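You operate a simulated robot arm through the tools that you are given. There is no shell and no other tool.

You run a simulated robot arm. Do the job below in one go: nothing can be reset, and whatever is moved stays where it is left.

TASK
Take the purple valve on the plinth top and put it away on the middle deck of the stock rack. Put the purple patch on the plinth top away on the middle deck of the stock rack. Put the sample cup on the plinth top away on the lube table. Fetch the brown bung and set it on the orange sheet. Fetch the blue divider and set it on the top of the blue cart. Fetch the cream stone and set it on the spares shelf. Shut the pink drawer. Take the black cap on the stock rack top and put it away on the plinth top. Open the dip lid. The order is free. Set down upright: sample cup, brown bung, black cap.

It is judged by the outcome, as a careful person would: the job done as asked, and still so three seconds after it is handed in. It fails if anything else is knocked over, pushed out of place, dropped, spilled or broken. Lids that push on must go on centred and level and be pressed home; caps that screw on are set level and turned clockwise until they are tight. Flat cloth is picked up by pressing the open fingertips on it (5 to 10 N) and closing them slowly along it; thin cloth reads only 2 to 8 mm in the jaws.

THE ROBOT
A 6-joint arm with a two-finger parallel gripper on a trunk, on a base that drives. Base frame: it is fixed to the floor where the robot stands at the start and does not move with it; the origin is under the middle of the robot, x ahead of it, y to its left, z up; the surface under the hand at the start is at about z = 0.76. Units: m, rad, N and s.
With the tool pointing down near the work surface it reaches from about 0.32 to 0.7 m from the robot's upright axis, wherever it stands. Its first joint turns from -2.897 to 2.897 rad. Places, roughly: black cap (5x5x6 cm) [6.7, 5.8, 1]; blue divider (15x3x12 cm) [-3.6, 3.3, 0.9]; brown bung [-1.5, 2.5, 0.5]; cream stone (6x4x4 cm) [1, 0.1, 0.8]; dip lid [4.7, 7.4, 0.8]; lube table [5, 4.5, 0.8]; middle deck of the stock rack [6.8, 5, 0.6]; orange sheet (17x12x1 cm) [-2.5, 7.2, 0.9]; pink drawer [6.6, 6.1, 0.5]; plinth top [0.9, 0.2, 0.8]; purple patch (6x5x3 cm) [0.4, 0.2, 0.8]; purple valve (3x3x7 cm) [0.5, 0, 0.8]; sample cup [1, 0.25, 0.75]; spares shelf (21x61 cm) [2.1, 1.36, 0.72]; top of the blue cart [-3.7, 4.6, 0.8]. Payload 4.1 kg.
The TCP is the grasp point between the finger pads, 0.023 m short of the fingertips. In the tool frame z runs along the fingers and y along their closing line. The gripper opens to 0.094 m. The fingers are 0.038 m wide and 0.01 m thick; the gripper's body (0.054 by 0.096 m) begins 0.039 m behind the TCP.
Orientation is told as [roll, pitch, yaw] about the base's x, y, z axes, in that order, counted from this pose: with the fingers straight down and closing along the base's y, the tool's x points along the base's -x, its y along +y and its z along -z.

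THE INTERFACE
- The arm moves only by the tool jog_arm. Its argument "plan" is a list that holds one entry, the list of rows, each a list of 7 numbers: the shift along the tool's x, y, z in units of 100 mm (1.0 is 100 mm), then the turn, a rotation vector about the tool's x, y, z in units of 60 degrees (1.0 is 60 degrees), then the opening in per cent of the stroke, from 0 (shut) to 100 (fully open). In form: [[[dx, dy, dz, wx, wy, wz, hand], ...]]. A call has 1 to 20 rows; each row is the pose to reach, as a shift and turn from the pose commanded when the call began, along the tool's axes at that moment. A call with a number of a shift or a turn outside -1 to 1 is refused whole. Rows are played at 5 a second. More than 0.05 m and 0.15 rad between two rows, or a gripper value outside its range, and nothing of the call is played. Where a pose cannot be reached the arm comes as near as it can. A force on the tool above 40 N (or 10 N above the force at the start of the call, whichever is more), or a blocked arm, ends the call early, and 0.2 s more pass. Each finger travels about 0.045 m/s and halts on what it meets, pressing with about 30 N; the grip force reading is that of the motor and also rises with nothing between the fingers. The clock runs only during rows and for 0.2 s after the last one: add rows that repeat a pose to give the fingers time. It gives the time, the measured TCP pose, the force on the tool (base axes), the opening and the grip force at its end, in the units of the frame above (readings bear some noise), with the torque about the TCP (base axes, N m) and any sound that the robot's microphone picked up.
- Cameras (640 x 400 px; columns grow to the right, rows downward): "scene" is now at [0.0188, 0.1745, 1.429]; the picture's right is [0.09, -1.00, 0.00], its down [-0.76, -0.07, -0.64] and it looks along [0.64, 0.06, -0.77] (base axes); focal length 274 px, centre (320, 200). "wrist" rides on the gripper at [0.086, 0.016, -0.075] in the tool frame; the picture's right is [-0.18, 0.98, 0.00], its down [-0.58, -0.11, -0.81] and it looks along [-0.79, -0.15, 0.59] (tool axes); focal length 243 px, centre (320, 200). There is no depth. A picture from a camera that has moved, and an enlarged one, comes with that camera's place and axes in the base frame and with its lens.
- grab_frame(camera): a new picture of that camera. The clock stands still meanwhile.
- move_column(by): slides the trunk up (or, below 0, down) by that many m; the arm and the scene camera ride with it, the base frame stays. It gives what a move gives, with no picture.
- base_move(legs): drives the robot by 1 to 6 legs, each [ahead, turn to the left] in m and rad, along the robot's own axes; the way and the turn of a leg run together, so that a leg with both is an arc; at most 1.5 m and 3.142 rad a leg. The arm and the cameras ride along, it lands a little off, and it stops where it bumps. It gives what a move gives.
- head_to(pan, tilt): turns the head with the scene camera to pan (to the left, within 2.705 rad either way) and tilt (down, from -0.506 to 1.204), counted from straight ahead of the robot. It gives what a move gives.
- zoom(camera, box): a new picture of the part [left, top, right, bottom] of that camera's present view, enlarged. The clock stands still meanwhile.
- hand_in(): hands the job in; it is judged then, once.

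Places have to be worked out from the pictures, the camera data and where the tool is seen. Open the gripper and draw the arm clear of the work before you hand the job in, unless the task says otherwise.

The tools are called after "Call:" as name(argument=value, ...) on one line, values as JSON. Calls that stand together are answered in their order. jog_arm: Moves the arm, as the interface text tells. Its arguments: {"type":"object","properties":{"plan":{"type":"array","items":{"type":"array","items":{"type":"array","items":{"type":"number"}}}}},"required":["plan"]} The other tools are called the same way: move_column (by) slides the trunk up or down; base_move (legs) drives the base; head_to (pan, tilt) turns the head that bears the scene camera; grab_frame (camera) takes a picture; zoom (camera, box) takes an enlarged picture of a part of a camera's view; hand_in () hands the job in.

At the start:

```text
t: 0.0
tcp_pos: [0.4298, 0.0235, 1.0369]
tcp_rot: [0.0, 0.0, -0.001]
force: [-0.5, 0.1, -0.4]
torque: [-0.02, -0.01, 0.01]
finger_gap: 0.0942
grip_force: 0.1
trunk travel left (down, up): [-0.4, 0.19]
robot x, y, heading: [-0.0003, 0.0007, -0.003]
head pan, tilt: [0.094, 0.876]
```

scene: 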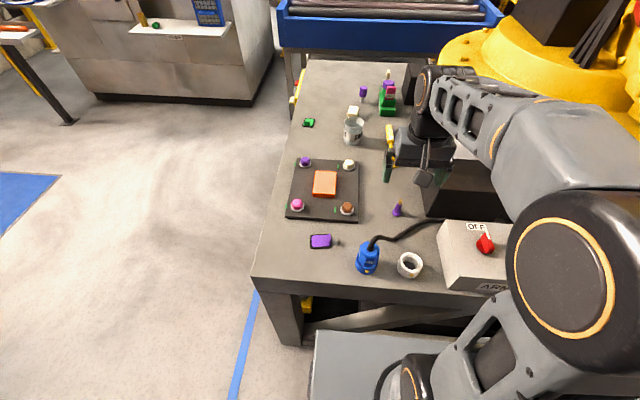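
wrist: 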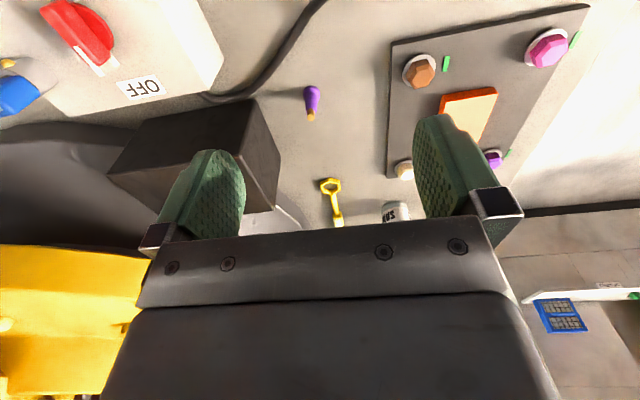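

I'll start by looking closely at the plinth top from the scene camera and wrist camera before moving anything.

Call:
zoom(camera="scene", box=[260, 60, 460, 185])

Call:
zoom(camera="scene", box=[260, 160, 460, 285])

Call:
zoom(camera="scene", box=[0, 0, 320, 200])

```text
3.20 times, centred on (360, 122) of scene
camera zoom: at [0.0188, 0.1745, 1.429], right [0.09, -1.0, 0.0], down [-0.76, -0.07, -0.64], along [0.64, 0.06, -0.77], focal length 877 px, centre (192, 448)
```

zoom: 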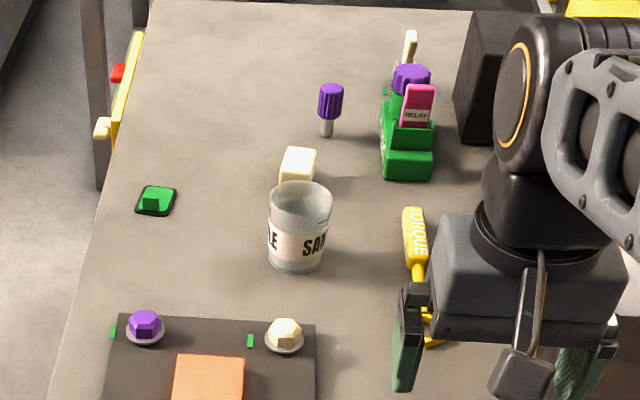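

```text
3.20 times, centred on (360, 222) of scene
camera zoom: at [0.0188, 0.1745, 1.429], right [0.09, -1.0, 0.0], down [-0.76, -0.07, -0.64], along [0.64, 0.06, -0.77], focal length 877 px, centre (192, 128)
```

zoom: 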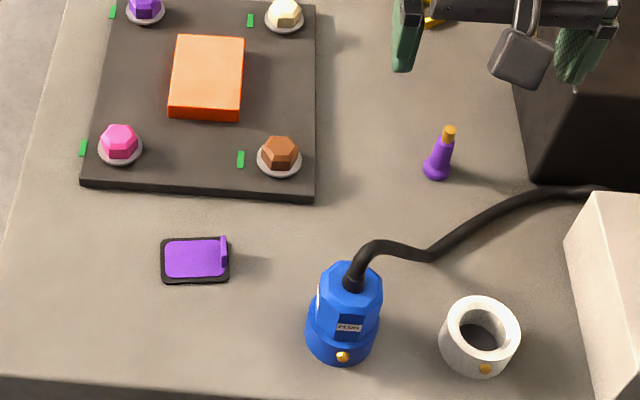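

```text
2.00 times, centred on (160, 100) of scene
camera zoom: at [0.0188, 0.1745, 1.429], right [0.09, -1.0, 0.0], down [-0.76, -0.07, -0.64], along [0.64, 0.06, -0.77], focal length 548 px, centre (640, 400)
```

zoom: 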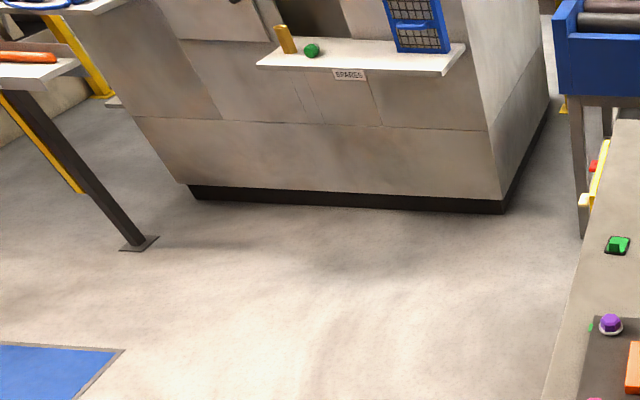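

The plinth shows the purple conical valve with orange tip near (0.5, 0), the purple patch near (0.4, 0.2), the cup and cream block further off. I'll look around with the head to map the room before moving.

Call:
head_to(pan=0.6, tilt=0.3)

Call:
grab_frame(camera="scene")

Call:
head_to(pan=1.6, tilt=0.3)

Call:
grab_frame(camera="scene")

Call:
head_to(pan=2.6, tilt=0.3)

Call:
grab_frame(camera="scene")

Call:
head_to(pan=-1.2, tilt=0.3)

Call:
grab_frame(camera="scene")

Call:
head_to(pan=-2.4, tilt=0.3)

Call:
grab_frame(camera="scene")

```text
t: 1.0
tcp_pos: [0.4283, 0.0236, 1.0368]
tcp_rot: [-0.001, 0.0, -0.001]
force: [0.4, 0.3, 0.3]
torque: [-0.01, -0.02, 0.02]
finger_gap: 0.094
grip_force: 0.0
trunk travel left (down, up): [-0.4, 0.19]
robot x, y, heading: [0.0013, -0.0022, 0.002]
head pan, tilt: [0.6, 0.3]
```

```text
taken
camera scene: at [0.0194, 0.22, 1.4793], right [0.56, -0.83, 0.0], down [-0.24, -0.17, -0.95], along [0.79, 0.54, -0.3], focal length 274 px, centre (320, 200)
```

scene: 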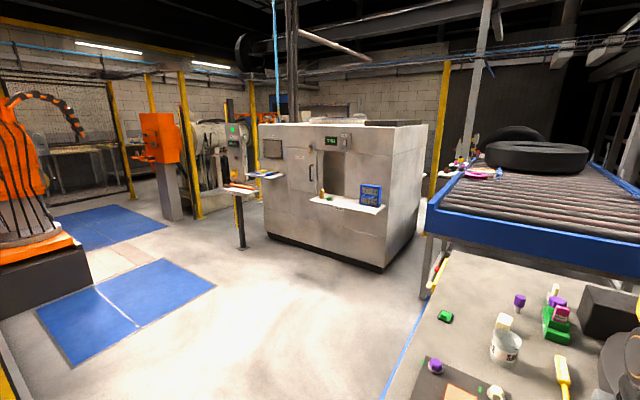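

```text
t: 2.2
tcp_pos: [0.4293, 0.0235, 1.0377]
tcp_rot: [0.001, 0.0, 0.0]
force: [0.3, -0.2, -0.6]
torque: [0.0, 0.02, 0.01]
finger_gap: 0.0941
grip_force: 0.0
trunk travel left (down, up): [-0.4, 0.19]
robot x, y, heading: [0.001, 0.0022, -0.001]
head pan, tilt: [1.6, 0.3]
```

```text
taken
camera scene: at [-0.0604, 0.2606, 1.4794], right [1.0, 0.03, 0.0], down [0.01, -0.3, -0.96], along [-0.03, 0.95, -0.3], focal length 274 px, centre (320, 200)
```

scene: 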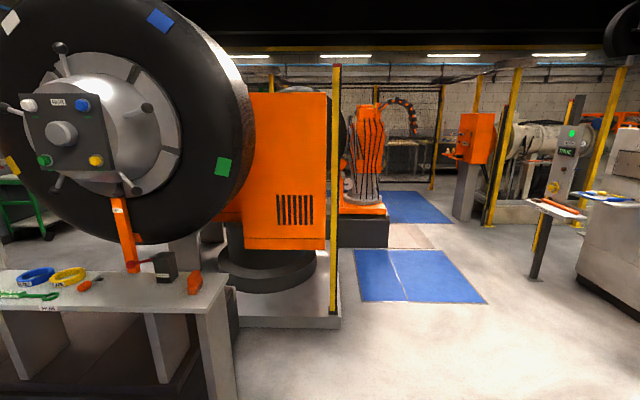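

```text
t: 3.5
tcp_pos: [0.429, 0.0222, 1.0371]
tcp_rot: [0.0, -0.001, 0.0]
force: [-0.3, -0.3, -0.4]
torque: [0.02, 0.0, 0.0]
finger_gap: 0.0939
grip_force: 0.0
trunk travel left (down, up): [-0.4, 0.19]
robot x, y, heading: [-0.0026, 0.0023, 0.002]
head pan, tilt: [2.601, 0.3]
```

```text
taken
camera scene: at [-0.1377, 0.2154, 1.4794], right [0.52, 0.86, 0.0], down [0.25, -0.15, -0.96], along [-0.82, 0.49, -0.3], focal length 274 px, centre (320, 200)
```

scene: 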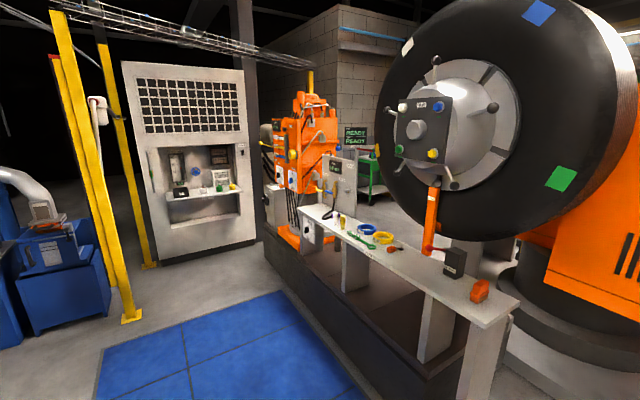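

```text
t: 6.7
tcp_pos: [0.4289, 0.0229, 1.0371]
tcp_rot: [-0.001, 0.0, 0.0]
force: [0.2, -0.2, -0.2]
torque: [0.02, 0.03, -0.01]
finger_gap: 0.0942
grip_force: 0.0
trunk travel left (down, up): [-0.4, 0.19]
robot x, y, heading: [-0.0029, 0.0, 0.002]
head pan, tilt: [-1.201, 0.3]
```

```text
taken
camera scene: at [-0.0239, 0.0802, 1.4794], right [-0.93, -0.36, 0.0], down [-0.11, 0.28, -0.96], along [0.35, -0.89, -0.3], focal length 274 px, centre (320, 200)
```

scene: 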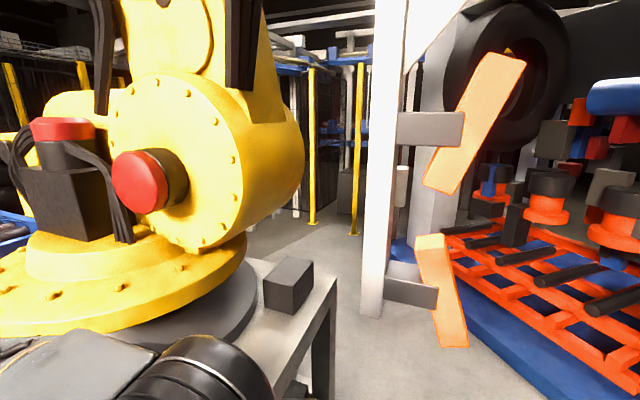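

```text
t: 8.1
tcp_pos: [0.4285, 0.0232, 1.0365]
tcp_rot: [-0.002, -0.001, 0.0]
force: [0.2, -0.1, -0.2]
torque: [-0.03, 0.0, 0.05]
finger_gap: 0.0939
grip_force: 0.0
trunk travel left (down, up): [-0.4, 0.19]
robot x, y, heading: [0.0014, 0.0013, 0.002]
head pan, tilt: [-2.4, 0.3]
```

```text
taken
camera scene: at [-0.1265, 0.1042, 1.4794], right [-0.68, 0.74, 0.0], down [0.22, 0.2, -0.96], along [-0.7, -0.65, -0.3], focal length 274 px, centre (320, 200)
```

scene: 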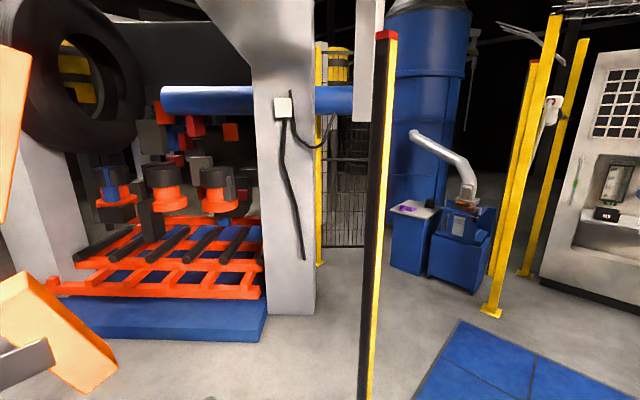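

The stock rack, lube table and dip lid are hidden behind the grey cabinet; the plinth's left edge is about y = 0.37, and floor to its left is free. I'll back off and drive round to the left side of the plinth, stopping half-way to check.

Call:
head_to(pan=0.0, tilt=0.5)

Call:
base_move(legs=[[-0.35, 0], [0, 1.15], [0.95, 0]])

Call:
grab_frame(camera="scene")

```text
t: 10.2
tcp_pos: [0.4298, 0.0229, 1.0364]
tcp_rot: [0.0, 0.001, 0.001]
force: [-0.4, -1.3, 0.0]
torque: [-0.05, 0.0, -0.01]
finger_gap: 0.094
grip_force: 0.0
trunk travel left (down, up): [-0.4, 0.19]
robot x, y, heading: [-0.0019, 0.0004, 0.0]
head pan, tilt: [0.0, 0.499]
```

```text
t: 19.9
tcp_pos: [0.2168, 1.2438, 1.0363]
tcp_rot: [0.001, 0.0, 1.12]
force: [0.5, -0.1, 0.2]
torque: [-0.01, 0.01, 0.01]
finger_gap: 0.0936
grip_force: 0.1
trunk travel left (down, up): [-0.4, 0.19]
robot x, y, heading: [0.0468, 0.8497, 1.125]
head pan, tilt: [0.0, 0.499]
```

```text
taken
camera scene: at [-0.0844, 0.9483, 1.461], right [0.9, -0.44, 0.0], down [-0.21, -0.43, -0.88], along [0.38, 0.79, -0.48], focal length 274 px, centre (320, 200)
```

scene: 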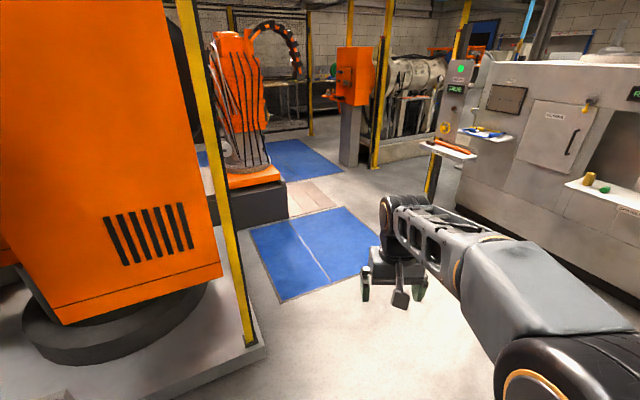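

Drive went well; robot at (0.05, 0.85) heading 1.125. I continue along the plinth's left side and turn to face it.

Call:
base_move(legs=[[0, -1.125], [0.9, 0], [0, -1.571]])

Call:
head_to(pan=0.0, tilt=0.85)

Call:
grab_frame(camera="scene")

Call:
grab_frame(camera="wrist")

```text
t: 31.3
tcp_pos: [0.9455, 0.4172, 1.0368]
tcp_rot: [0.002, 0.0, -1.606]
force: [-0.1, -1.0, 0.5]
torque: [0.02, -0.02, -0.03]
finger_gap: 0.0939
grip_force: 0.1
trunk travel left (down, up): [-0.4, 0.19]
robot x, y, heading: [0.943, 0.8489, -1.604]
head pan, tilt: [0.0, 0.499]
```

```text
t: 32.1
tcp_pos: [0.9455, 0.4175, 1.0358]
tcp_rot: [0.0, 0.002, -1.607]
force: [-0.3, -0.3, 0.3]
torque: [0.03, 0.02, 0.04]
finger_gap: 0.094
grip_force: 0.0
trunk travel left (down, up): [-0.4, 0.19]
robot x, y, heading: [0.9397, 0.8472, -1.601]
head pan, tilt: [0.0, 0.85]
```

```text
taken
camera scene: at [1.1058, 0.8245, 1.4311], right [-1.0, 0.03, 0.0], down [0.03, 0.75, -0.66], along [-0.02, -0.66, -0.75], focal length 274 px, centre (320, 200)
```

scene: 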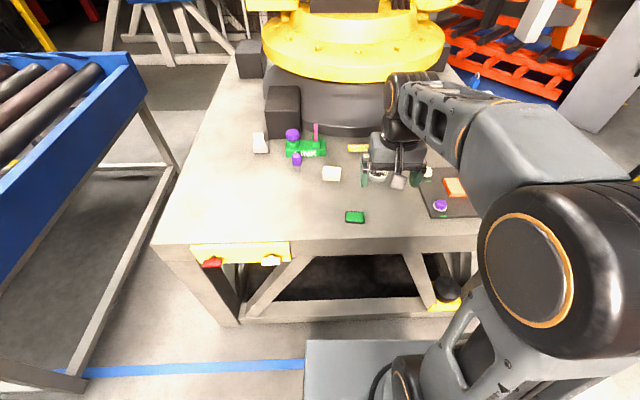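

```text
taken
camera wrist: at [0.9643, 0.5031, 1.1115], right [0.98, -0.22, 0.0], down [-0.13, -0.58, 0.81], along [-0.18, -0.79, -0.59], focal length 243 px, centre (320, 200)
```

wrist: 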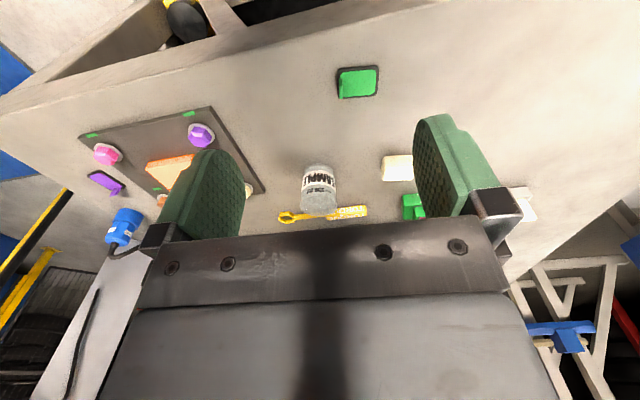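

I'm in front of the plinth's left side. I'll zoom in on the cream block and cup.

Call:
zoom(camera="scene", box=[240, 110, 440, 235])

Call:
zoom(camera="wrist", box=[260, 40, 460, 240])

```text
3.20 times, centred on (340, 172) of scene
camera zoom: at [1.1058, 0.8245, 1.4311], right [-1.0, 0.03, 0.0], down [0.03, 0.75, -0.66], along [-0.02, -0.66, -0.75], focal length 877 px, centre (256, 288)
```

zoom: 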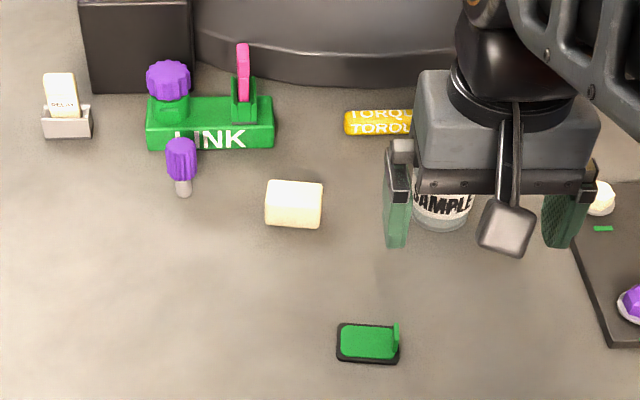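

```text
2.00 times, centred on (360, 140) of wrist
camera zoom: at [0.9643, 0.5031, 1.1115], right [0.98, -0.22, 0.0], down [-0.13, -0.58, 0.81], along [-0.18, -0.79, -0.59], focal length 485 px, centre (240, 320)
```

zoom: 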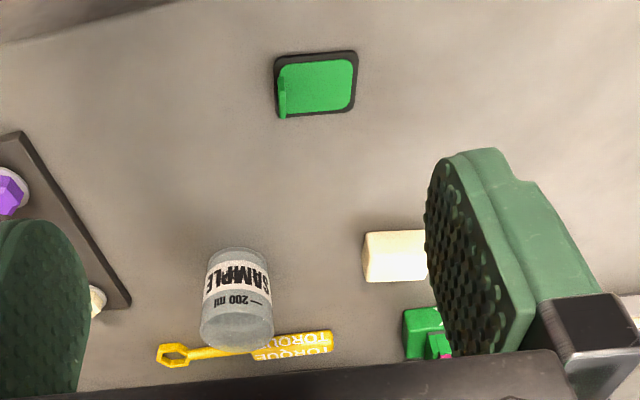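

The cream block is centred near (1.043, 0.132), its 6 cm side along x; the cup is near (0.877, 0.135). I drive 0.17 m nearer so both are within reach.

Call:
base_move(legs=[[0.17, 0.03]])

Call:
grab_frame(camera="wrist")

Call:
zoom(camera="scene", box=[240, 110, 440, 235])

```text
t: 33.6
tcp_pos: [0.9556, 0.2464, 1.0366]
tcp_rot: [-0.002, 0.001, -1.574]
force: [0.1, -0.5, -0.4]
torque: [0.01, 0.03, 0.0]
finger_gap: 0.094
grip_force: 0.2
trunk travel left (down, up): [-0.4, 0.19]
robot x, y, heading: [0.9323, 0.6748, -1.572]
head pan, tilt: [0.0, 0.85]
```

```text
taken
camera wrist: at [0.9714, 0.3321, 1.1114], right [0.98, -0.19, 0.0], down [-0.11, -0.58, 0.81], along [-0.15, -0.79, -0.59], focal length 243 px, centre (320, 200)
```

wrist: 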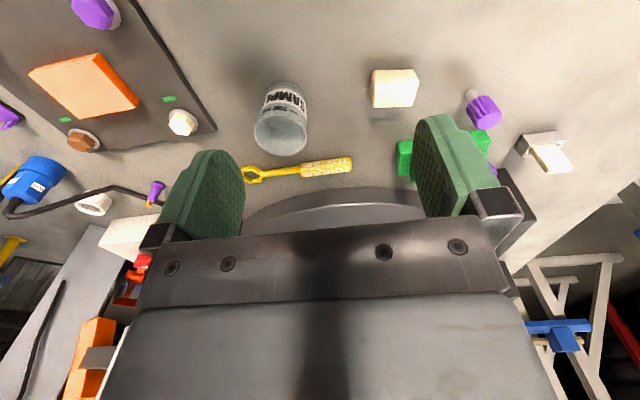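

```text
3.20 times, centred on (340, 172) of scene
camera zoom: at [1.1032, 0.6576, 1.431], right [-1.0, 0.0, 0.0], down [0.0, 0.75, -0.66], along [0.0, -0.66, -0.75], focal length 877 px, centre (256, 288)
```

zoom: 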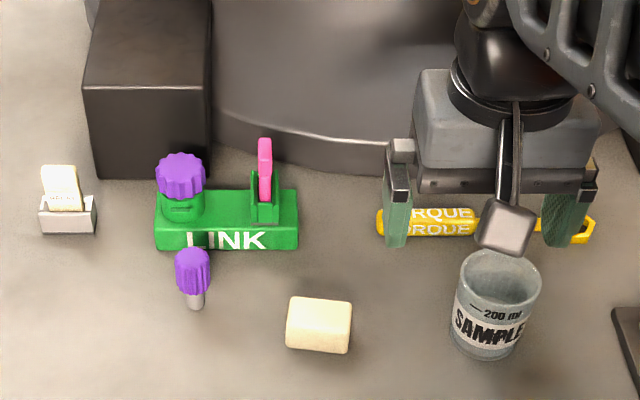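

Stone confirmed at (1.043, 0.132). I move the hand over it in stages, staying well above the cup first.

Call:
jog_arm(plan=[[[-0.28, 0.22, 0, 0, 0, 0, 90], [-0.56, 0.44, 0.1, 0, 0, 0, 90], [-0.85, 0.66, 0.2, 0, 0, 0, 90], [-1.0, 0.874, 0.5, 0, 0, 0, 90], [-1.0, 0.874, 0.9, 0, 0, 0, 90]]])

Call:
grab_frame(camera="wrist")

```text
t: 34.8
tcp_pos: [1.0431, 0.1446, 0.9464]
tcp_rot: [0.0, 0.0, -1.574]
force: [-0.3, -0.6, -0.6]
torque: [0.02, -0.03, -0.04]
finger_gap: 0.0848
grip_force: 0.0
trunk travel left (down, up): [-0.4, 0.19]
robot x, y, heading: [0.9333, 0.6779, -1.573]
head pan, tilt: [0.0, 0.85]
```

```text
taken
camera wrist: at [1.0594, 0.2303, 1.0209], right [0.98, -0.19, 0.0], down [-0.11, -0.58, 0.81], along [-0.15, -0.79, -0.59], focal length 243 px, centre (320, 200)
```

wrist: 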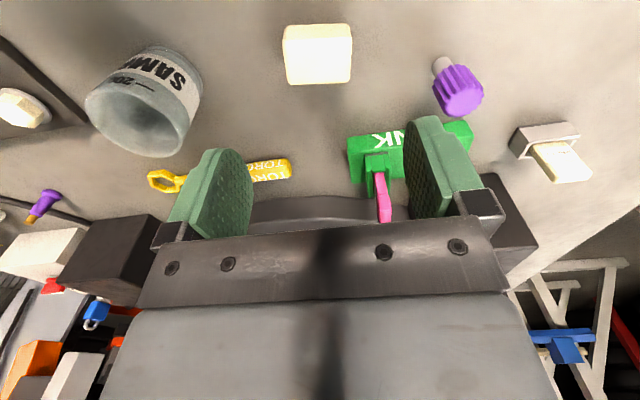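

Position is consistent (stone ≈ (1.040, 0.132)). Descending over it.

Call:
jog_arm(plan=[[[-0.06, -0.01, 0.3, 0, 0, 0, 90], [-0.12, -0.02, 0.6, 0, 0, 0, 90], [-0.12, -0.02, 0.95, 0, 0, 0, 90]]])

Call:
jog_arm(plan=[[[0, 0, 0.3, 0, 0, 0, 90], [0, 0, 0.62, 0, 0, 0, 90], [0, 0, 0.62, 0, 0, 0, 90]]])

Call:
grab_frame(camera="wrist")

Call:
zoom(camera="scene", box=[240, 110, 440, 235])

```text
t: 35.6
tcp_pos: [1.0394, 0.1323, 0.8514]
tcp_rot: [0.0, 0.001, -1.575]
force: [-0.5, 0.1, 0.1]
torque: [0.02, 0.0, 0.0]
finger_gap: 0.0847
grip_force: 0.1
trunk travel left (down, up): [-0.4, 0.19]
robot x, y, heading: [0.9319, 0.6725, -1.576]
head pan, tilt: [0.0, 0.85]
```

```text
t: 36.4
tcp_pos: [1.0394, 0.1304, 0.7895]
tcp_rot: [-0.001, 0.0, -1.575]
force: [-0.4, 0.2, -0.4]
torque: [0.03, 0.01, -0.02]
finger_gap: 0.0846
grip_force: 0.0
trunk travel left (down, up): [-0.4, 0.19]
robot x, y, heading: [0.9326, 0.6756, -1.571]
head pan, tilt: [0.0, 0.85]
```

```text
taken
camera wrist: at [1.055, 0.2173, 0.8639], right [0.98, -0.19, 0.0], down [-0.11, -0.58, 0.81], along [-0.15, -0.79, -0.59], focal length 243 px, centre (320, 200)
```

wrist: 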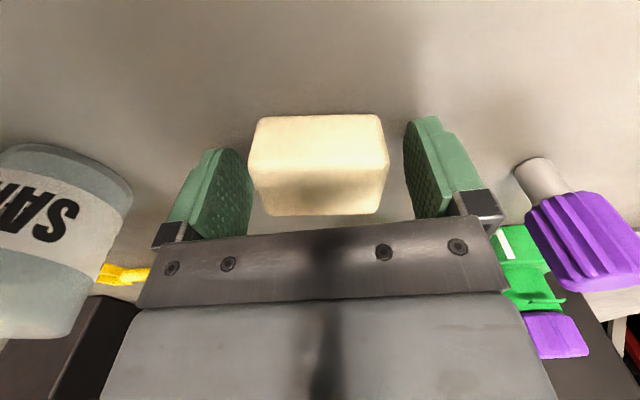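

```text
3.20 times, centred on (340, 172) of scene
camera zoom: at [1.1033, 0.6574, 1.431], right [-1.0, 0.0, 0.0], down [0.0, 0.75, -0.66], along [0.0, -0.66, -0.75], focal length 877 px, centre (256, 288)
```

zoom: 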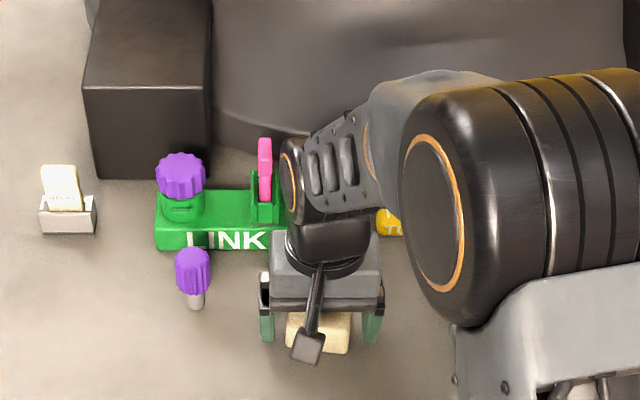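

The stone sits between the pads, a few mm clear of both. Closing now, then lifting.

Call:
jog_arm(plan=[[[0, 0, 0, 0, 0, 0, 60], [0, 0, 0, 0, 0, 0, 50], [0, 0, 0, 0, 0, 0, 50], [0, 0, 0, 0, 0, 0, 50]]])

```text
t: 37.4
tcp_pos: [1.0391, 0.1322, 0.7884]
tcp_rot: [-0.001, 0.002, -1.574]
force: [0.9, -0.1, 0.8]
torque: [-0.05, -0.08, -0.04]
finger_gap: 0.0597
grip_force: 29.5
trunk travel left (down, up): [-0.4, 0.19]
robot x, y, heading: [0.9352, 0.6755, -1.577]
head pan, tilt: [0.0, 0.85]
```

Gripped at 6.0 cm with ~30 N. Lifting straight up.

Call:
jog_arm(plan=[[[0, 0, -0.3, 0, 0, 0, 50], [0, 0, -0.65, 0, 0, 0, 50], [0, 0, -1.0, 0, 0, 0, 50]]])

Call:
jog_arm(plan=[[[0, 0, -0.4, 0, 0, 0, 50], [0.2, 0, -0.7, 0, 0, 0, 50], [0.5, -0.3, -1.0, 0, 0, 0, 50], [0.7, -0.6, -1.0, 0, 0, 0, 50]]])

Call:
grab_frame(camera="wrist")

```text
t: 38.2
tcp_pos: [1.041, 0.1331, 0.8884]
tcp_rot: [0.001, 0.001, -1.576]
force: [0.1, 0.2, -0.9]
torque: [0.0, 0.01, 0.01]
finger_gap: 0.0595
grip_force: 30.2
trunk travel left (down, up): [-0.4, 0.19]
robot x, y, heading: [0.9317, 0.673, -1.577]
head pan, tilt: [0.0, 0.85]
```

```text
refused: row 3 steps farther than a row can; nothing moved
```

```text
taken
camera wrist: at [1.0569, 0.2192, 0.963], right [0.98, -0.19, 0.0], down [-0.11, -0.58, 0.81], along [-0.15, -0.79, -0.59], focal length 243 px, centre (320, 200)
```

wrist: 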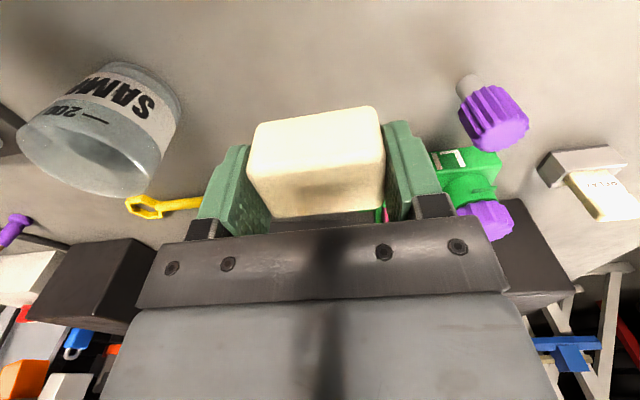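

The stone is held. I raise it and retract toward the robot in smaller steps, then back off and face the spares shelf.

Call:
jog_arm(plan=[[[0, 0, -0.4, 0, 0, 0, 50], [0.2, -0.1, -0.75, 0, 0, 0, 50], [0.5, -0.35, -0.9, 0, 0, 0, 50], [0.75, -0.65, -1.0, 0, 0, 0, 50], [1.0, -0.9, -1.0, 0, 0, 0, 50]]])

Call:
base_move(legs=[[-0.66, 0], [0, 1.575], [0.35, 0]])

Call:
head_to(pan=0.0, tilt=0.75)

Call:
grab_frame(camera="scene")

```text
t: 39.4
tcp_pos: [0.952, 0.2346, 0.9904]
tcp_rot: [0.001, 0.0, -1.574]
force: [-0.2, 0.9, -2.2]
torque: [0.02, 0.01, 0.0]
finger_gap: 0.0599
grip_force: 30.2
trunk travel left (down, up): [-0.4, 0.19]
robot x, y, heading: [0.94, 0.6758, -1.576]
head pan, tilt: [0.0, 0.85]
```

```text
t: 48.8
tcp_pos: [1.7265, 1.3526, 0.9899]
tcp_rot: [0.0, 0.001, 0.0]
force: [1.3, -0.4, -1.4]
torque: [0.0, 0.0, -0.01]
finger_gap: 0.0596
grip_force: 30.1
trunk travel left (down, up): [-0.4, 0.19]
robot x, y, heading: [1.2832, 1.332, -0.001]
head pan, tilt: [0.0, 0.85]
```

```text
t: 49.4
tcp_pos: [1.7273, 1.3529, 0.9894]
tcp_rot: [0.0, 0.0, 0.0]
force: [0.4, -0.1, -2.7]
torque: [0.0, 0.0, 0.0]
finger_gap: 0.0595
grip_force: 30.3
trunk travel left (down, up): [-0.4, 0.19]
robot x, y, heading: [1.2865, 1.3347, 0.005]
head pan, tilt: [0.0, 0.75]
```

```text
taken
camera scene: at [1.3118, 1.5009, 1.439], right [0.0, -1.0, 0.0], down [-0.68, 0.0, -0.73], along [0.73, 0.0, -0.68], focal length 274 px, centre (320, 200)
```

scene: 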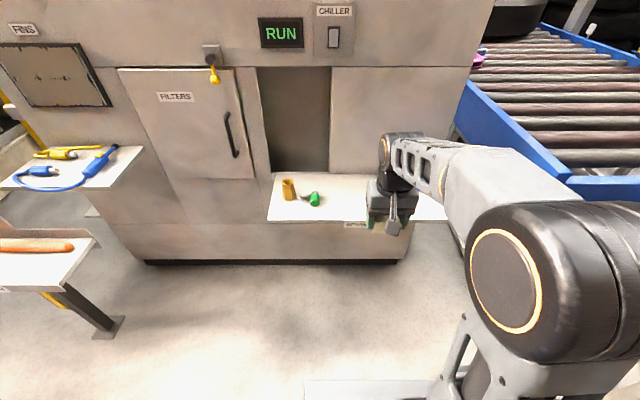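

Gold and green pieces are on the shelf's left part (y ≈ 1.52–1.62); the arm hides the crate on the right. I drive 0.22 m closer and look from the wrist.

Call:
base_move(legs=[[0.22, 0]])

Call:
grab_frame(camera="wrist")

Call:
grab_frame(camera="scene")

```text
t: 51.1
tcp_pos: [1.9503, 1.3533, 0.9899]
tcp_rot: [-0.001, 0.001, 0.0]
force: [-0.2, 0.6, -2.5]
torque: [0.0, 0.0, 0.01]
finger_gap: 0.0598
grip_force: 30.7
trunk travel left (down, up): [-0.4, 0.19]
robot x, y, heading: [1.5095, 1.3333, 0.002]
head pan, tilt: [0.0, 0.75]
```

```text
taken
camera wrist: at [1.8632, 1.3691, 1.0645], right [0.18, 0.98, 0.0], down [0.58, -0.11, 0.81], along [0.79, -0.15, -0.59], focal length 243 px, centre (320, 200)
```

wrist: 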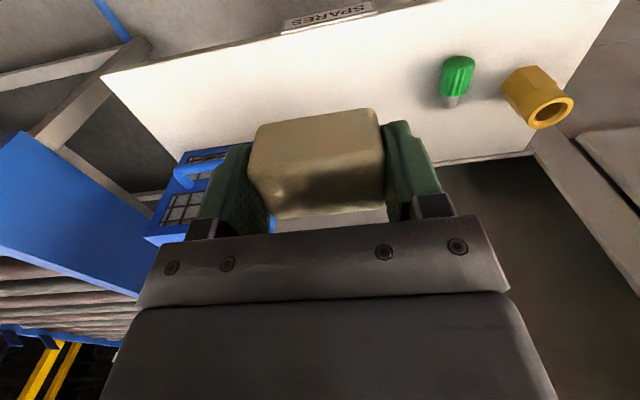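

```text
taken
camera scene: at [1.5352, 1.5009, 1.439], right [0.0, -1.0, 0.0], down [-0.68, 0.0, -0.73], along [0.73, 0.0, -0.68], focal length 274 px, centre (320, 200)
```

scene: 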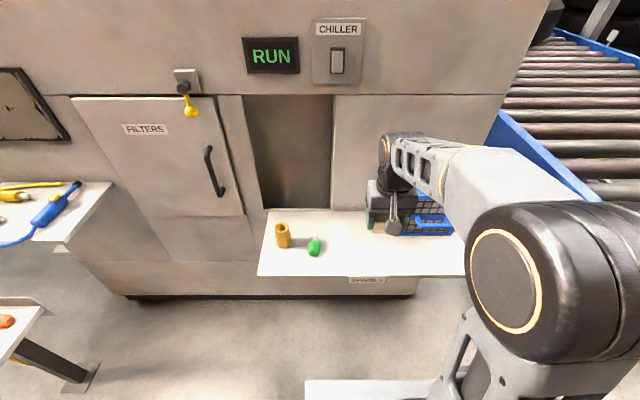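

The crate's left edge is at y ≈ 1.22 and its front at x ≈ 2.13; a free spot is at (2.07, 1.38). I move the stone over it and lower.

Call:
jog_arm(plan=[[[-0.25, 0.07, 0.2, 0, 0, 0, 50], [-0.5, 0.14, 0.4, 0, 0, 0, 50], [-0.75, 0.2, 0.65, 0, 0, 0, 50], [-1.0, 0.27, 0.9, 0, 0, 0, 50]]])

Call:
jog_arm(plan=[[[-0.1, 0, 0.3, 0, 0, 0, 50], [-0.2, 0, 0.6, 0, 0, 0, 50], [-0.2, 0, 0.9, 0, 0, 0, 50]]])

Call:
grab_frame(camera="wrist")

Call:
grab_frame(camera="scene")

```text
t: 52.1
tcp_pos: [2.0514, 1.3802, 0.9]
tcp_rot: [0.0, 0.001, -0.001]
force: [0.3, -0.6, -0.9]
torque: [-0.01, -0.04, -0.03]
finger_gap: 0.0596
grip_force: 30.4
trunk travel left (down, up): [-0.4, 0.19]
robot x, y, heading: [1.5077, 1.3284, -0.002]
head pan, tilt: [0.0, 0.75]
```

```text
t: 52.9
tcp_pos: [2.0721, 1.3805, 0.8086]
tcp_rot: [0.0, 0.001, 0.0]
force: [-0.6, 0.2, -2.3]
torque: [0.0, 0.02, 0.02]
finger_gap: 0.0599
grip_force: 30.1
trunk travel left (down, up): [-0.4, 0.19]
robot x, y, heading: [1.5112, 1.3329, -0.001]
head pan, tilt: [0.0, 0.75]
```

```text
taken
camera wrist: at [1.9843, 1.3963, 0.8844], right [0.18, 0.98, 0.0], down [0.58, -0.11, 0.81], along [0.79, -0.15, -0.59], focal length 243 px, centre (320, 200)
```

wrist: 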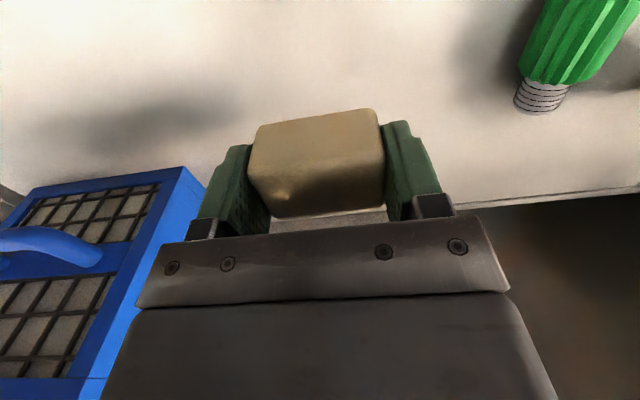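

```text
taken
camera scene: at [1.5353, 1.5009, 1.4391], right [0.0, -1.0, 0.0], down [-0.68, 0.0, -0.73], along [0.73, 0.0, -0.68], focal length 274 px, centre (320, 200)
```

scene: 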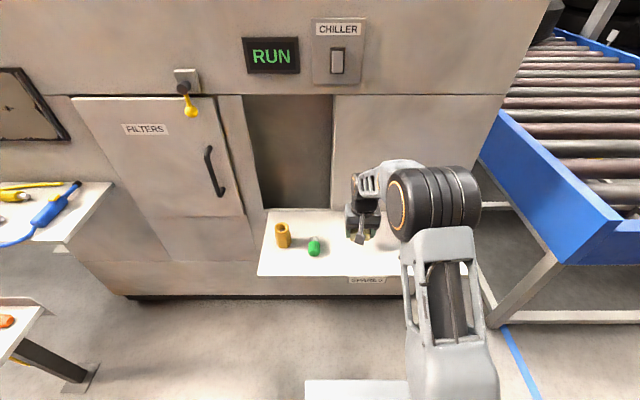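

Clear on both sides. Lowering gently to the shelf surface, watching force.

Call:
jog_arm(plan=[[[0, 0, 0.25, 0, 0, 0, 50], [0, 0, 0.4, 0, 0, 0, 50], [0, 0, 0.5, 0, 0, 0, 50], [0, 0, 0.55, 0, 0, 0, 50]]])

```text
t: 53.9
tcp_pos: [2.0717, 1.3793, 0.753]
tcp_rot: [-0.002, 0.002, 0.001]
force: [-0.5, -0.1, -1.5]
torque: [-0.01, -0.01, -0.03]
finger_gap: 0.0595
grip_force: 30.1
trunk travel left (down, up): [-0.4, 0.19]
robot x, y, heading: [1.5108, 1.3343, -0.004]
head pan, tilt: [0.0, 0.75]
```

No contact yet at z = 0.753; lowering in small steps.

Call:
jog_arm(plan=[[[0, 0, 0.03, 0, 0, 0, 50], [0, 0, 0.05, 0, 0, 0, 50]]])

```text
t: 54.5
tcp_pos: [2.0718, 1.3802, 0.7487]
tcp_rot: [-0.001, 0.0, 0.001]
force: [0.2, -0.3, -1.6]
torque: [-0.01, 0.0, -0.04]
finger_gap: 0.0597
grip_force: 30.1
trunk travel left (down, up): [-0.4, 0.19]
robot x, y, heading: [1.5104, 1.333, -0.002]
head pan, tilt: [0.0, 0.75]
```

Call:
jog_arm(plan=[[[0, 0, 0.02, 0, 0, 0, 50], [0, 0, 0.04, 0, 0, 0, 50]]])

Call:
grab_frame(camera="wrist")

```text
t: 55.1
tcp_pos: [2.0711, 1.3808, 0.7477]
tcp_rot: [0.0, -0.006, 0.0]
force: [-2.5, -0.1, 26.7]
torque: [0.01, 0.24, 0.01]
finger_gap: 0.0601
grip_force: 29.7
trunk travel left (down, up): [-0.4, 0.19]
robot x, y, heading: [1.5118, 1.3319, 0.001]
head pan, tilt: [0.0, 0.75]
```

```text
taken
camera wrist: at [1.9832, 1.3958, 0.8232], right [0.18, 0.98, 0.0], down [0.58, -0.11, 0.81], along [0.8, -0.15, -0.59], focal length 243 px, centre (320, 200)
```

wrist: 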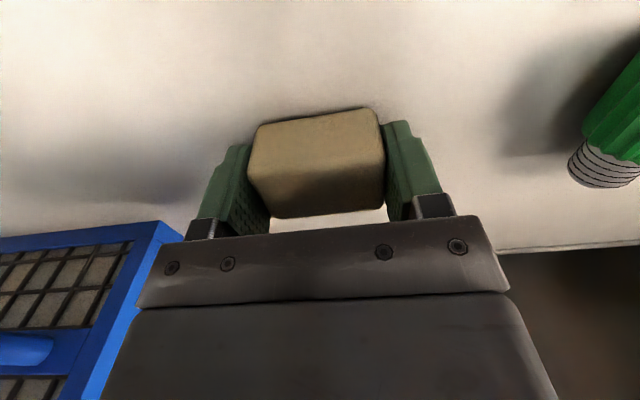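

Contact with ~27 N at z = 0.7477. I ease up 3 mm to relieve the push, then open.

Call:
jog_arm(plan=[[[0, 0, -0.035, 0, 0, 0, 50], [0, 0, -0.035, 0, 0, 0, 70], [0, 0, -0.035, 0, 0, 0, 88], [0, 0, -0.035, 0, 0, 0, 88]]])

Call:
jog_arm(plan=[[[0, 0, -0.3, 0, 0, 0, 88], [0, 0, -0.65, 0, 0, 0, 88], [0.1, 0, -1.0, 0, 0, 0, 88]]])

Call:
grab_frame(camera="wrist")

```text
t: 56.1
tcp_pos: [2.0708, 1.3803, 0.7484]
tcp_rot: [0.0, -0.001, -0.001]
force: [-0.5, -0.2, 0.8]
torque: [0.05, -0.03, -0.01]
finger_gap: 0.0826
grip_force: 0.0
trunk travel left (down, up): [-0.4, 0.19]
robot x, y, heading: [1.5098, 1.332, -0.001]
head pan, tilt: [0.0, 0.75]
```

```text
t: 56.9
tcp_pos: [2.0609, 1.3815, 0.8489]
tcp_rot: [0.001, 0.001, 0.002]
force: [0.6, -0.4, 0.9]
torque: [0.01, -0.01, 0.0]
finger_gap: 0.0828
grip_force: 0.1
trunk travel left (down, up): [-0.4, 0.19]
robot x, y, heading: [1.5132, 1.3312, 0.005]
head pan, tilt: [0.0, 0.75]
```

```text
taken
camera wrist: at [1.9734, 1.3963, 0.9245], right [0.18, 0.98, 0.0], down [0.58, -0.11, 0.81], along [0.79, -0.15, -0.59], focal length 243 px, centre (320, 200)
```

wrist: 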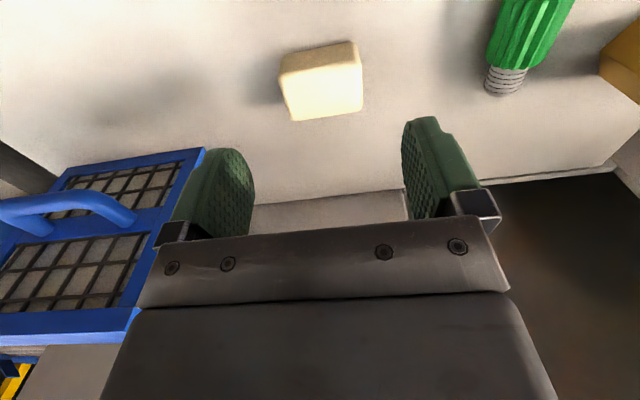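

The stone rests on the shelf, clear of crate and green piece. I retract the arm and return to the plinth for the sample cup.

Call:
jog_arm(plan=[[[0.3, 0, -0.35, 0, 0, 0, 95], [0.6, -0.1, -0.7, 0, 0, 0, 95], [0.9, -0.3, -1.0, 0, 0, 0, 95]]])

Call:
base_move(legs=[[-0.61, 0], [0, -1.571], [0.65, 0]])

Call:
head_to(pan=0.0, tilt=0.85)

Call:
grab_frame(camera="scene")

Call:
grab_frame(camera="wrist")

```text
t: 57.7
tcp_pos: [1.9703, 1.3514, 0.9486]
tcp_rot: [0.0, -0.001, 0.0]
force: [0.2, -0.5, -0.3]
torque: [0.0, 0.0, -0.01]
finger_gap: 0.0894
grip_force: 0.0
trunk travel left (down, up): [-0.4, 0.19]
robot x, y, heading: [1.5123, 1.3316, 0.002]
head pan, tilt: [0.0, 0.75]
```

```text
t: 68.2
tcp_pos: [0.8884, 0.2256, 0.9471]
tcp_rot: [-0.002, 0.0, -1.602]
force: [-0.4, 0.1, 0.8]
torque: [-0.01, 0.02, 0.0]
finger_gap: 0.0894
grip_force: 0.0
trunk travel left (down, up): [-0.4, 0.19]
robot x, y, heading: [0.8849, 0.6898, -1.598]
head pan, tilt: [0.0, 0.75]
```

```text
t: 68.9
tcp_pos: [0.8891, 0.2257, 0.9486]
tcp_rot: [0.0, -0.002, -1.6]
force: [-0.4, 0.3, 0.1]
torque: [0.0, -0.02, -0.02]
finger_gap: 0.0891
grip_force: 0.2
trunk travel left (down, up): [-0.4, 0.19]
robot x, y, heading: [0.8871, 0.6867, -1.602]
head pan, tilt: [0.0, 0.85]
```

```text
taken
camera scene: at [1.055, 0.6648, 1.4311], right [-1.0, 0.03, 0.0], down [0.02, 0.75, -0.66], along [-0.02, -0.66, -0.75], focal length 274 px, centre (320, 200)
```

scene: 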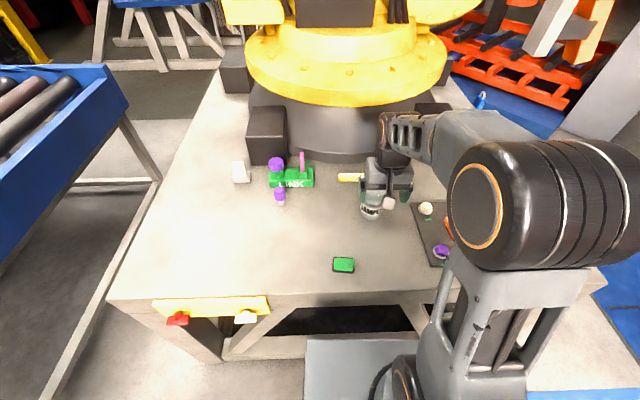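

```text
taken
camera wrist: at [0.9072, 0.311, 1.0231], right [0.98, -0.21, 0.0], down [-0.13, -0.58, 0.81], along [-0.17, -0.79, -0.59], focal length 243 px, centre (320, 200)
```

wrist: 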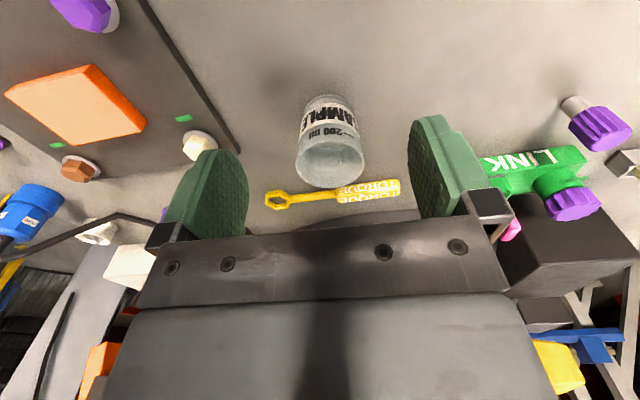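

Cup base and rim both centre at about (0.882, 0.135), rim ≈ 7 cm, height ≈ 8 cm. I move over it with the gripper fully open and check before lowering.

Call:
jog_arm(plan=[[[-0.3, -0.01, 0, 0, 0, 0, 100], [-0.6, -0.03, 0, 0, 0, 0, 100], [-0.91, -0.045, 0, 0, 0, 0, 100], [-0.91, -0.045, 0.2, 0, 0, 0, 100]]])

Call:
grab_frame(camera="wrist")

Call:
zoom(camera="scene", box=[300, 140, 460, 240])

```text
t: 69.9
tcp_pos: [0.8806, 0.1345, 0.9291]
tcp_rot: [-0.001, -0.001, -1.602]
force: [-0.1, 0.3, -0.1]
torque: [-0.01, 0.04, -0.01]
finger_gap: 0.0942
grip_force: 0.0
trunk travel left (down, up): [-0.4, 0.19]
robot x, y, heading: [0.8859, 0.6834, -1.601]
head pan, tilt: [0.0, 0.85]
```

```text
taken
camera wrist: at [0.8988, 0.2196, 1.0037], right [0.98, -0.21, 0.0], down [-0.13, -0.58, 0.81], along [-0.17, -0.79, -0.59], focal length 243 px, centre (320, 200)
```

wrist: 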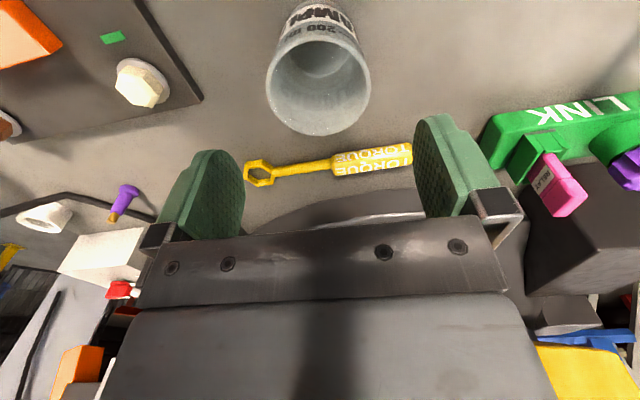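

```text
4.00 times, centred on (380, 190) of scene
camera zoom: at [1.055, 0.6647, 1.431], right [-1.0, 0.03, 0.0], down [0.02, 0.75, -0.66], along [-0.02, -0.66, -0.75], focal length 1096 px, centre (80, 240)
```

zoom: 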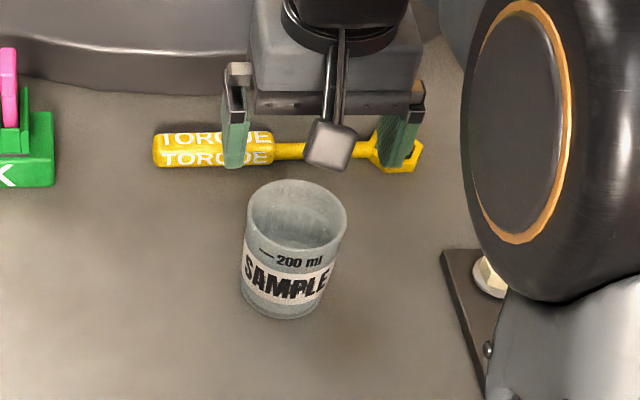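

The cup looks empty, centred at about (0.880, 0.135). TCP is aligned; lowering 10 cm around it.

Call:
jog_arm(plan=[[[0, 0, 0.3, 0, 0, 0, 100], [0, 0, 0.55, 0, 0, 0, 100], [0, 0, 0.8, 0, 0, 0, 100], [0, 0, 1.0, 0, 0, 0, 100]]])

Call:
grab_frame(camera="wrist")

Call:
zoom(camera="scene", box=[300, 140, 460, 240])

```text
t: 70.9
tcp_pos: [0.8831, 0.1352, 0.8282]
tcp_rot: [-0.001, 0.0, -1.6]
force: [-0.1, 0.5, 0.4]
torque: [0.01, -0.04, -0.03]
finger_gap: 0.0942
grip_force: 0.0
trunk travel left (down, up): [-0.4, 0.19]
robot x, y, heading: [0.8876, 0.6871, -1.603]
head pan, tilt: [0.0, 0.85]
```

```text
taken
camera wrist: at [0.9005, 0.2202, 0.9032], right [0.98, -0.21, 0.0], down [-0.13, -0.58, 0.81], along [-0.17, -0.79, -0.59], focal length 243 px, centre (320, 200)
```

wrist: 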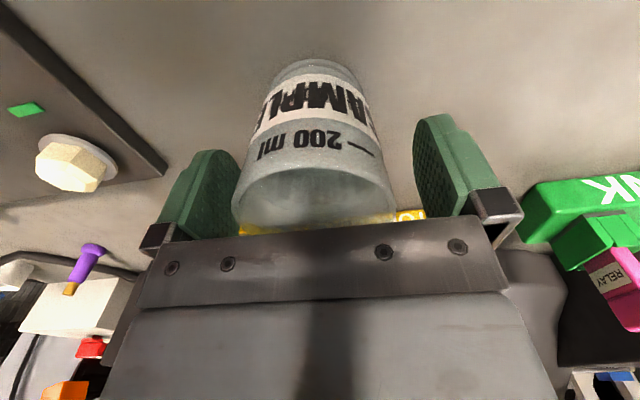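

```text
4.00 times, centred on (380, 190) of scene
camera zoom: at [1.055, 0.6648, 1.431], right [-1.0, 0.03, 0.0], down [0.02, 0.75, -0.66], along [-0.02, -0.66, -0.75], focal length 1096 px, centre (80, 240)
```

zoom: 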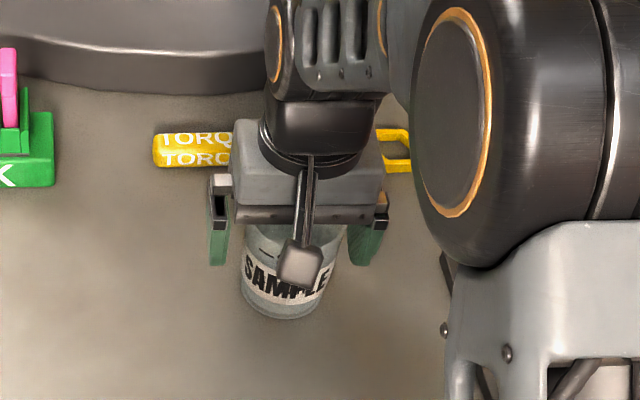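

The cup is between the pads; closing gently to grip it.

Call:
jog_arm(plan=[[[0, 0, 0, 0, 0, 0, 85], [0, 0, 0, 0, 0, 0, 75], [0, 0, 0, 0, 0, 0, 68], [0, 0, 0, 0, 0, 0, 66], [0, 0, 0, 0, 0, 0, 66]]])

Call:
grab_frame(camera="wrist")

```text
t: 72.1
tcp_pos: [0.8832, 0.1347, 0.829]
tcp_rot: [0.001, 0.001, -1.6]
force: [0.5, -0.4, 0.5]
torque: [0.07, -0.01, 0.04]
finger_gap: 0.0731
grip_force: 30.1
trunk travel left (down, up): [-0.4, 0.19]
robot x, y, heading: [0.8824, 0.6888, -1.598]
head pan, tilt: [0.0, 0.85]
```

```text
taken
camera wrist: at [0.9005, 0.2201, 0.9034], right [0.98, -0.21, 0.0], down [-0.13, -0.58, 0.81], along [-0.17, -0.79, -0.59], focal length 243 px, centre (320, 200)
```

wrist: 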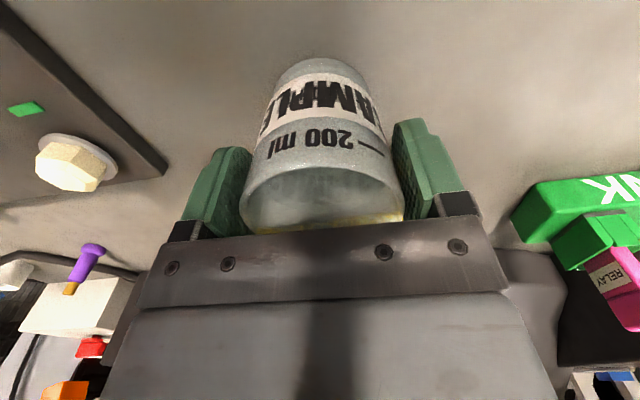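

Gripped at 7.3 cm. Lifting slowly and checking that it hangs level.

Call:
jog_arm(plan=[[[0, 0, -0.1, 0, 0, 0, 66], [0, 0, -0.3, 0, 0, 0, 66], [0, 0, -0.5, 0, 0, 0, 66], [0, 0, -0.75, 0, 0, 0, 66], [0, 0, -1.0, 0, 0, 0, 66]]])

Call:
grab_frame(camera="wrist")

Call:
grab_frame(camera="scene")

```text
t: 73.3
tcp_pos: [0.8799, 0.1353, 0.9275]
tcp_rot: [0.0, 0.001, -1.6]
force: [-0.1, 0.7, -0.5]
torque: [0.01, 0.01, 0.02]
finger_gap: 0.0731
grip_force: 29.9
trunk travel left (down, up): [-0.4, 0.19]
robot x, y, heading: [0.8879, 0.685, -1.601]
head pan, tilt: [0.0, 0.85]
```

```text
taken
camera wrist: at [0.8985, 0.2206, 1.0031], right [0.98, -0.21, 0.0], down [-0.13, -0.58, 0.81], along [-0.17, -0.79, -0.59], focal length 243 px, centre (320, 200)
```

wrist: 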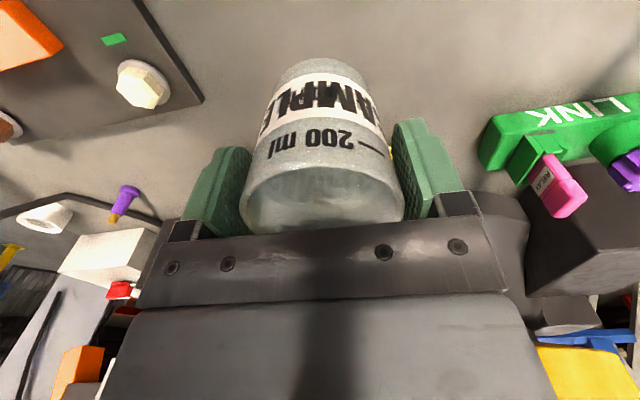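

```text
taken
camera scene: at [1.055, 0.6648, 1.431], right [-1.0, 0.03, 0.0], down [0.02, 0.75, -0.66], along [-0.02, -0.66, -0.75], focal length 274 px, centre (320, 200)
```

scene: 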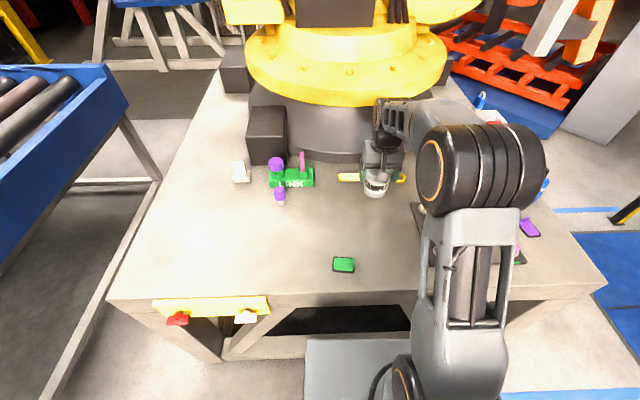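

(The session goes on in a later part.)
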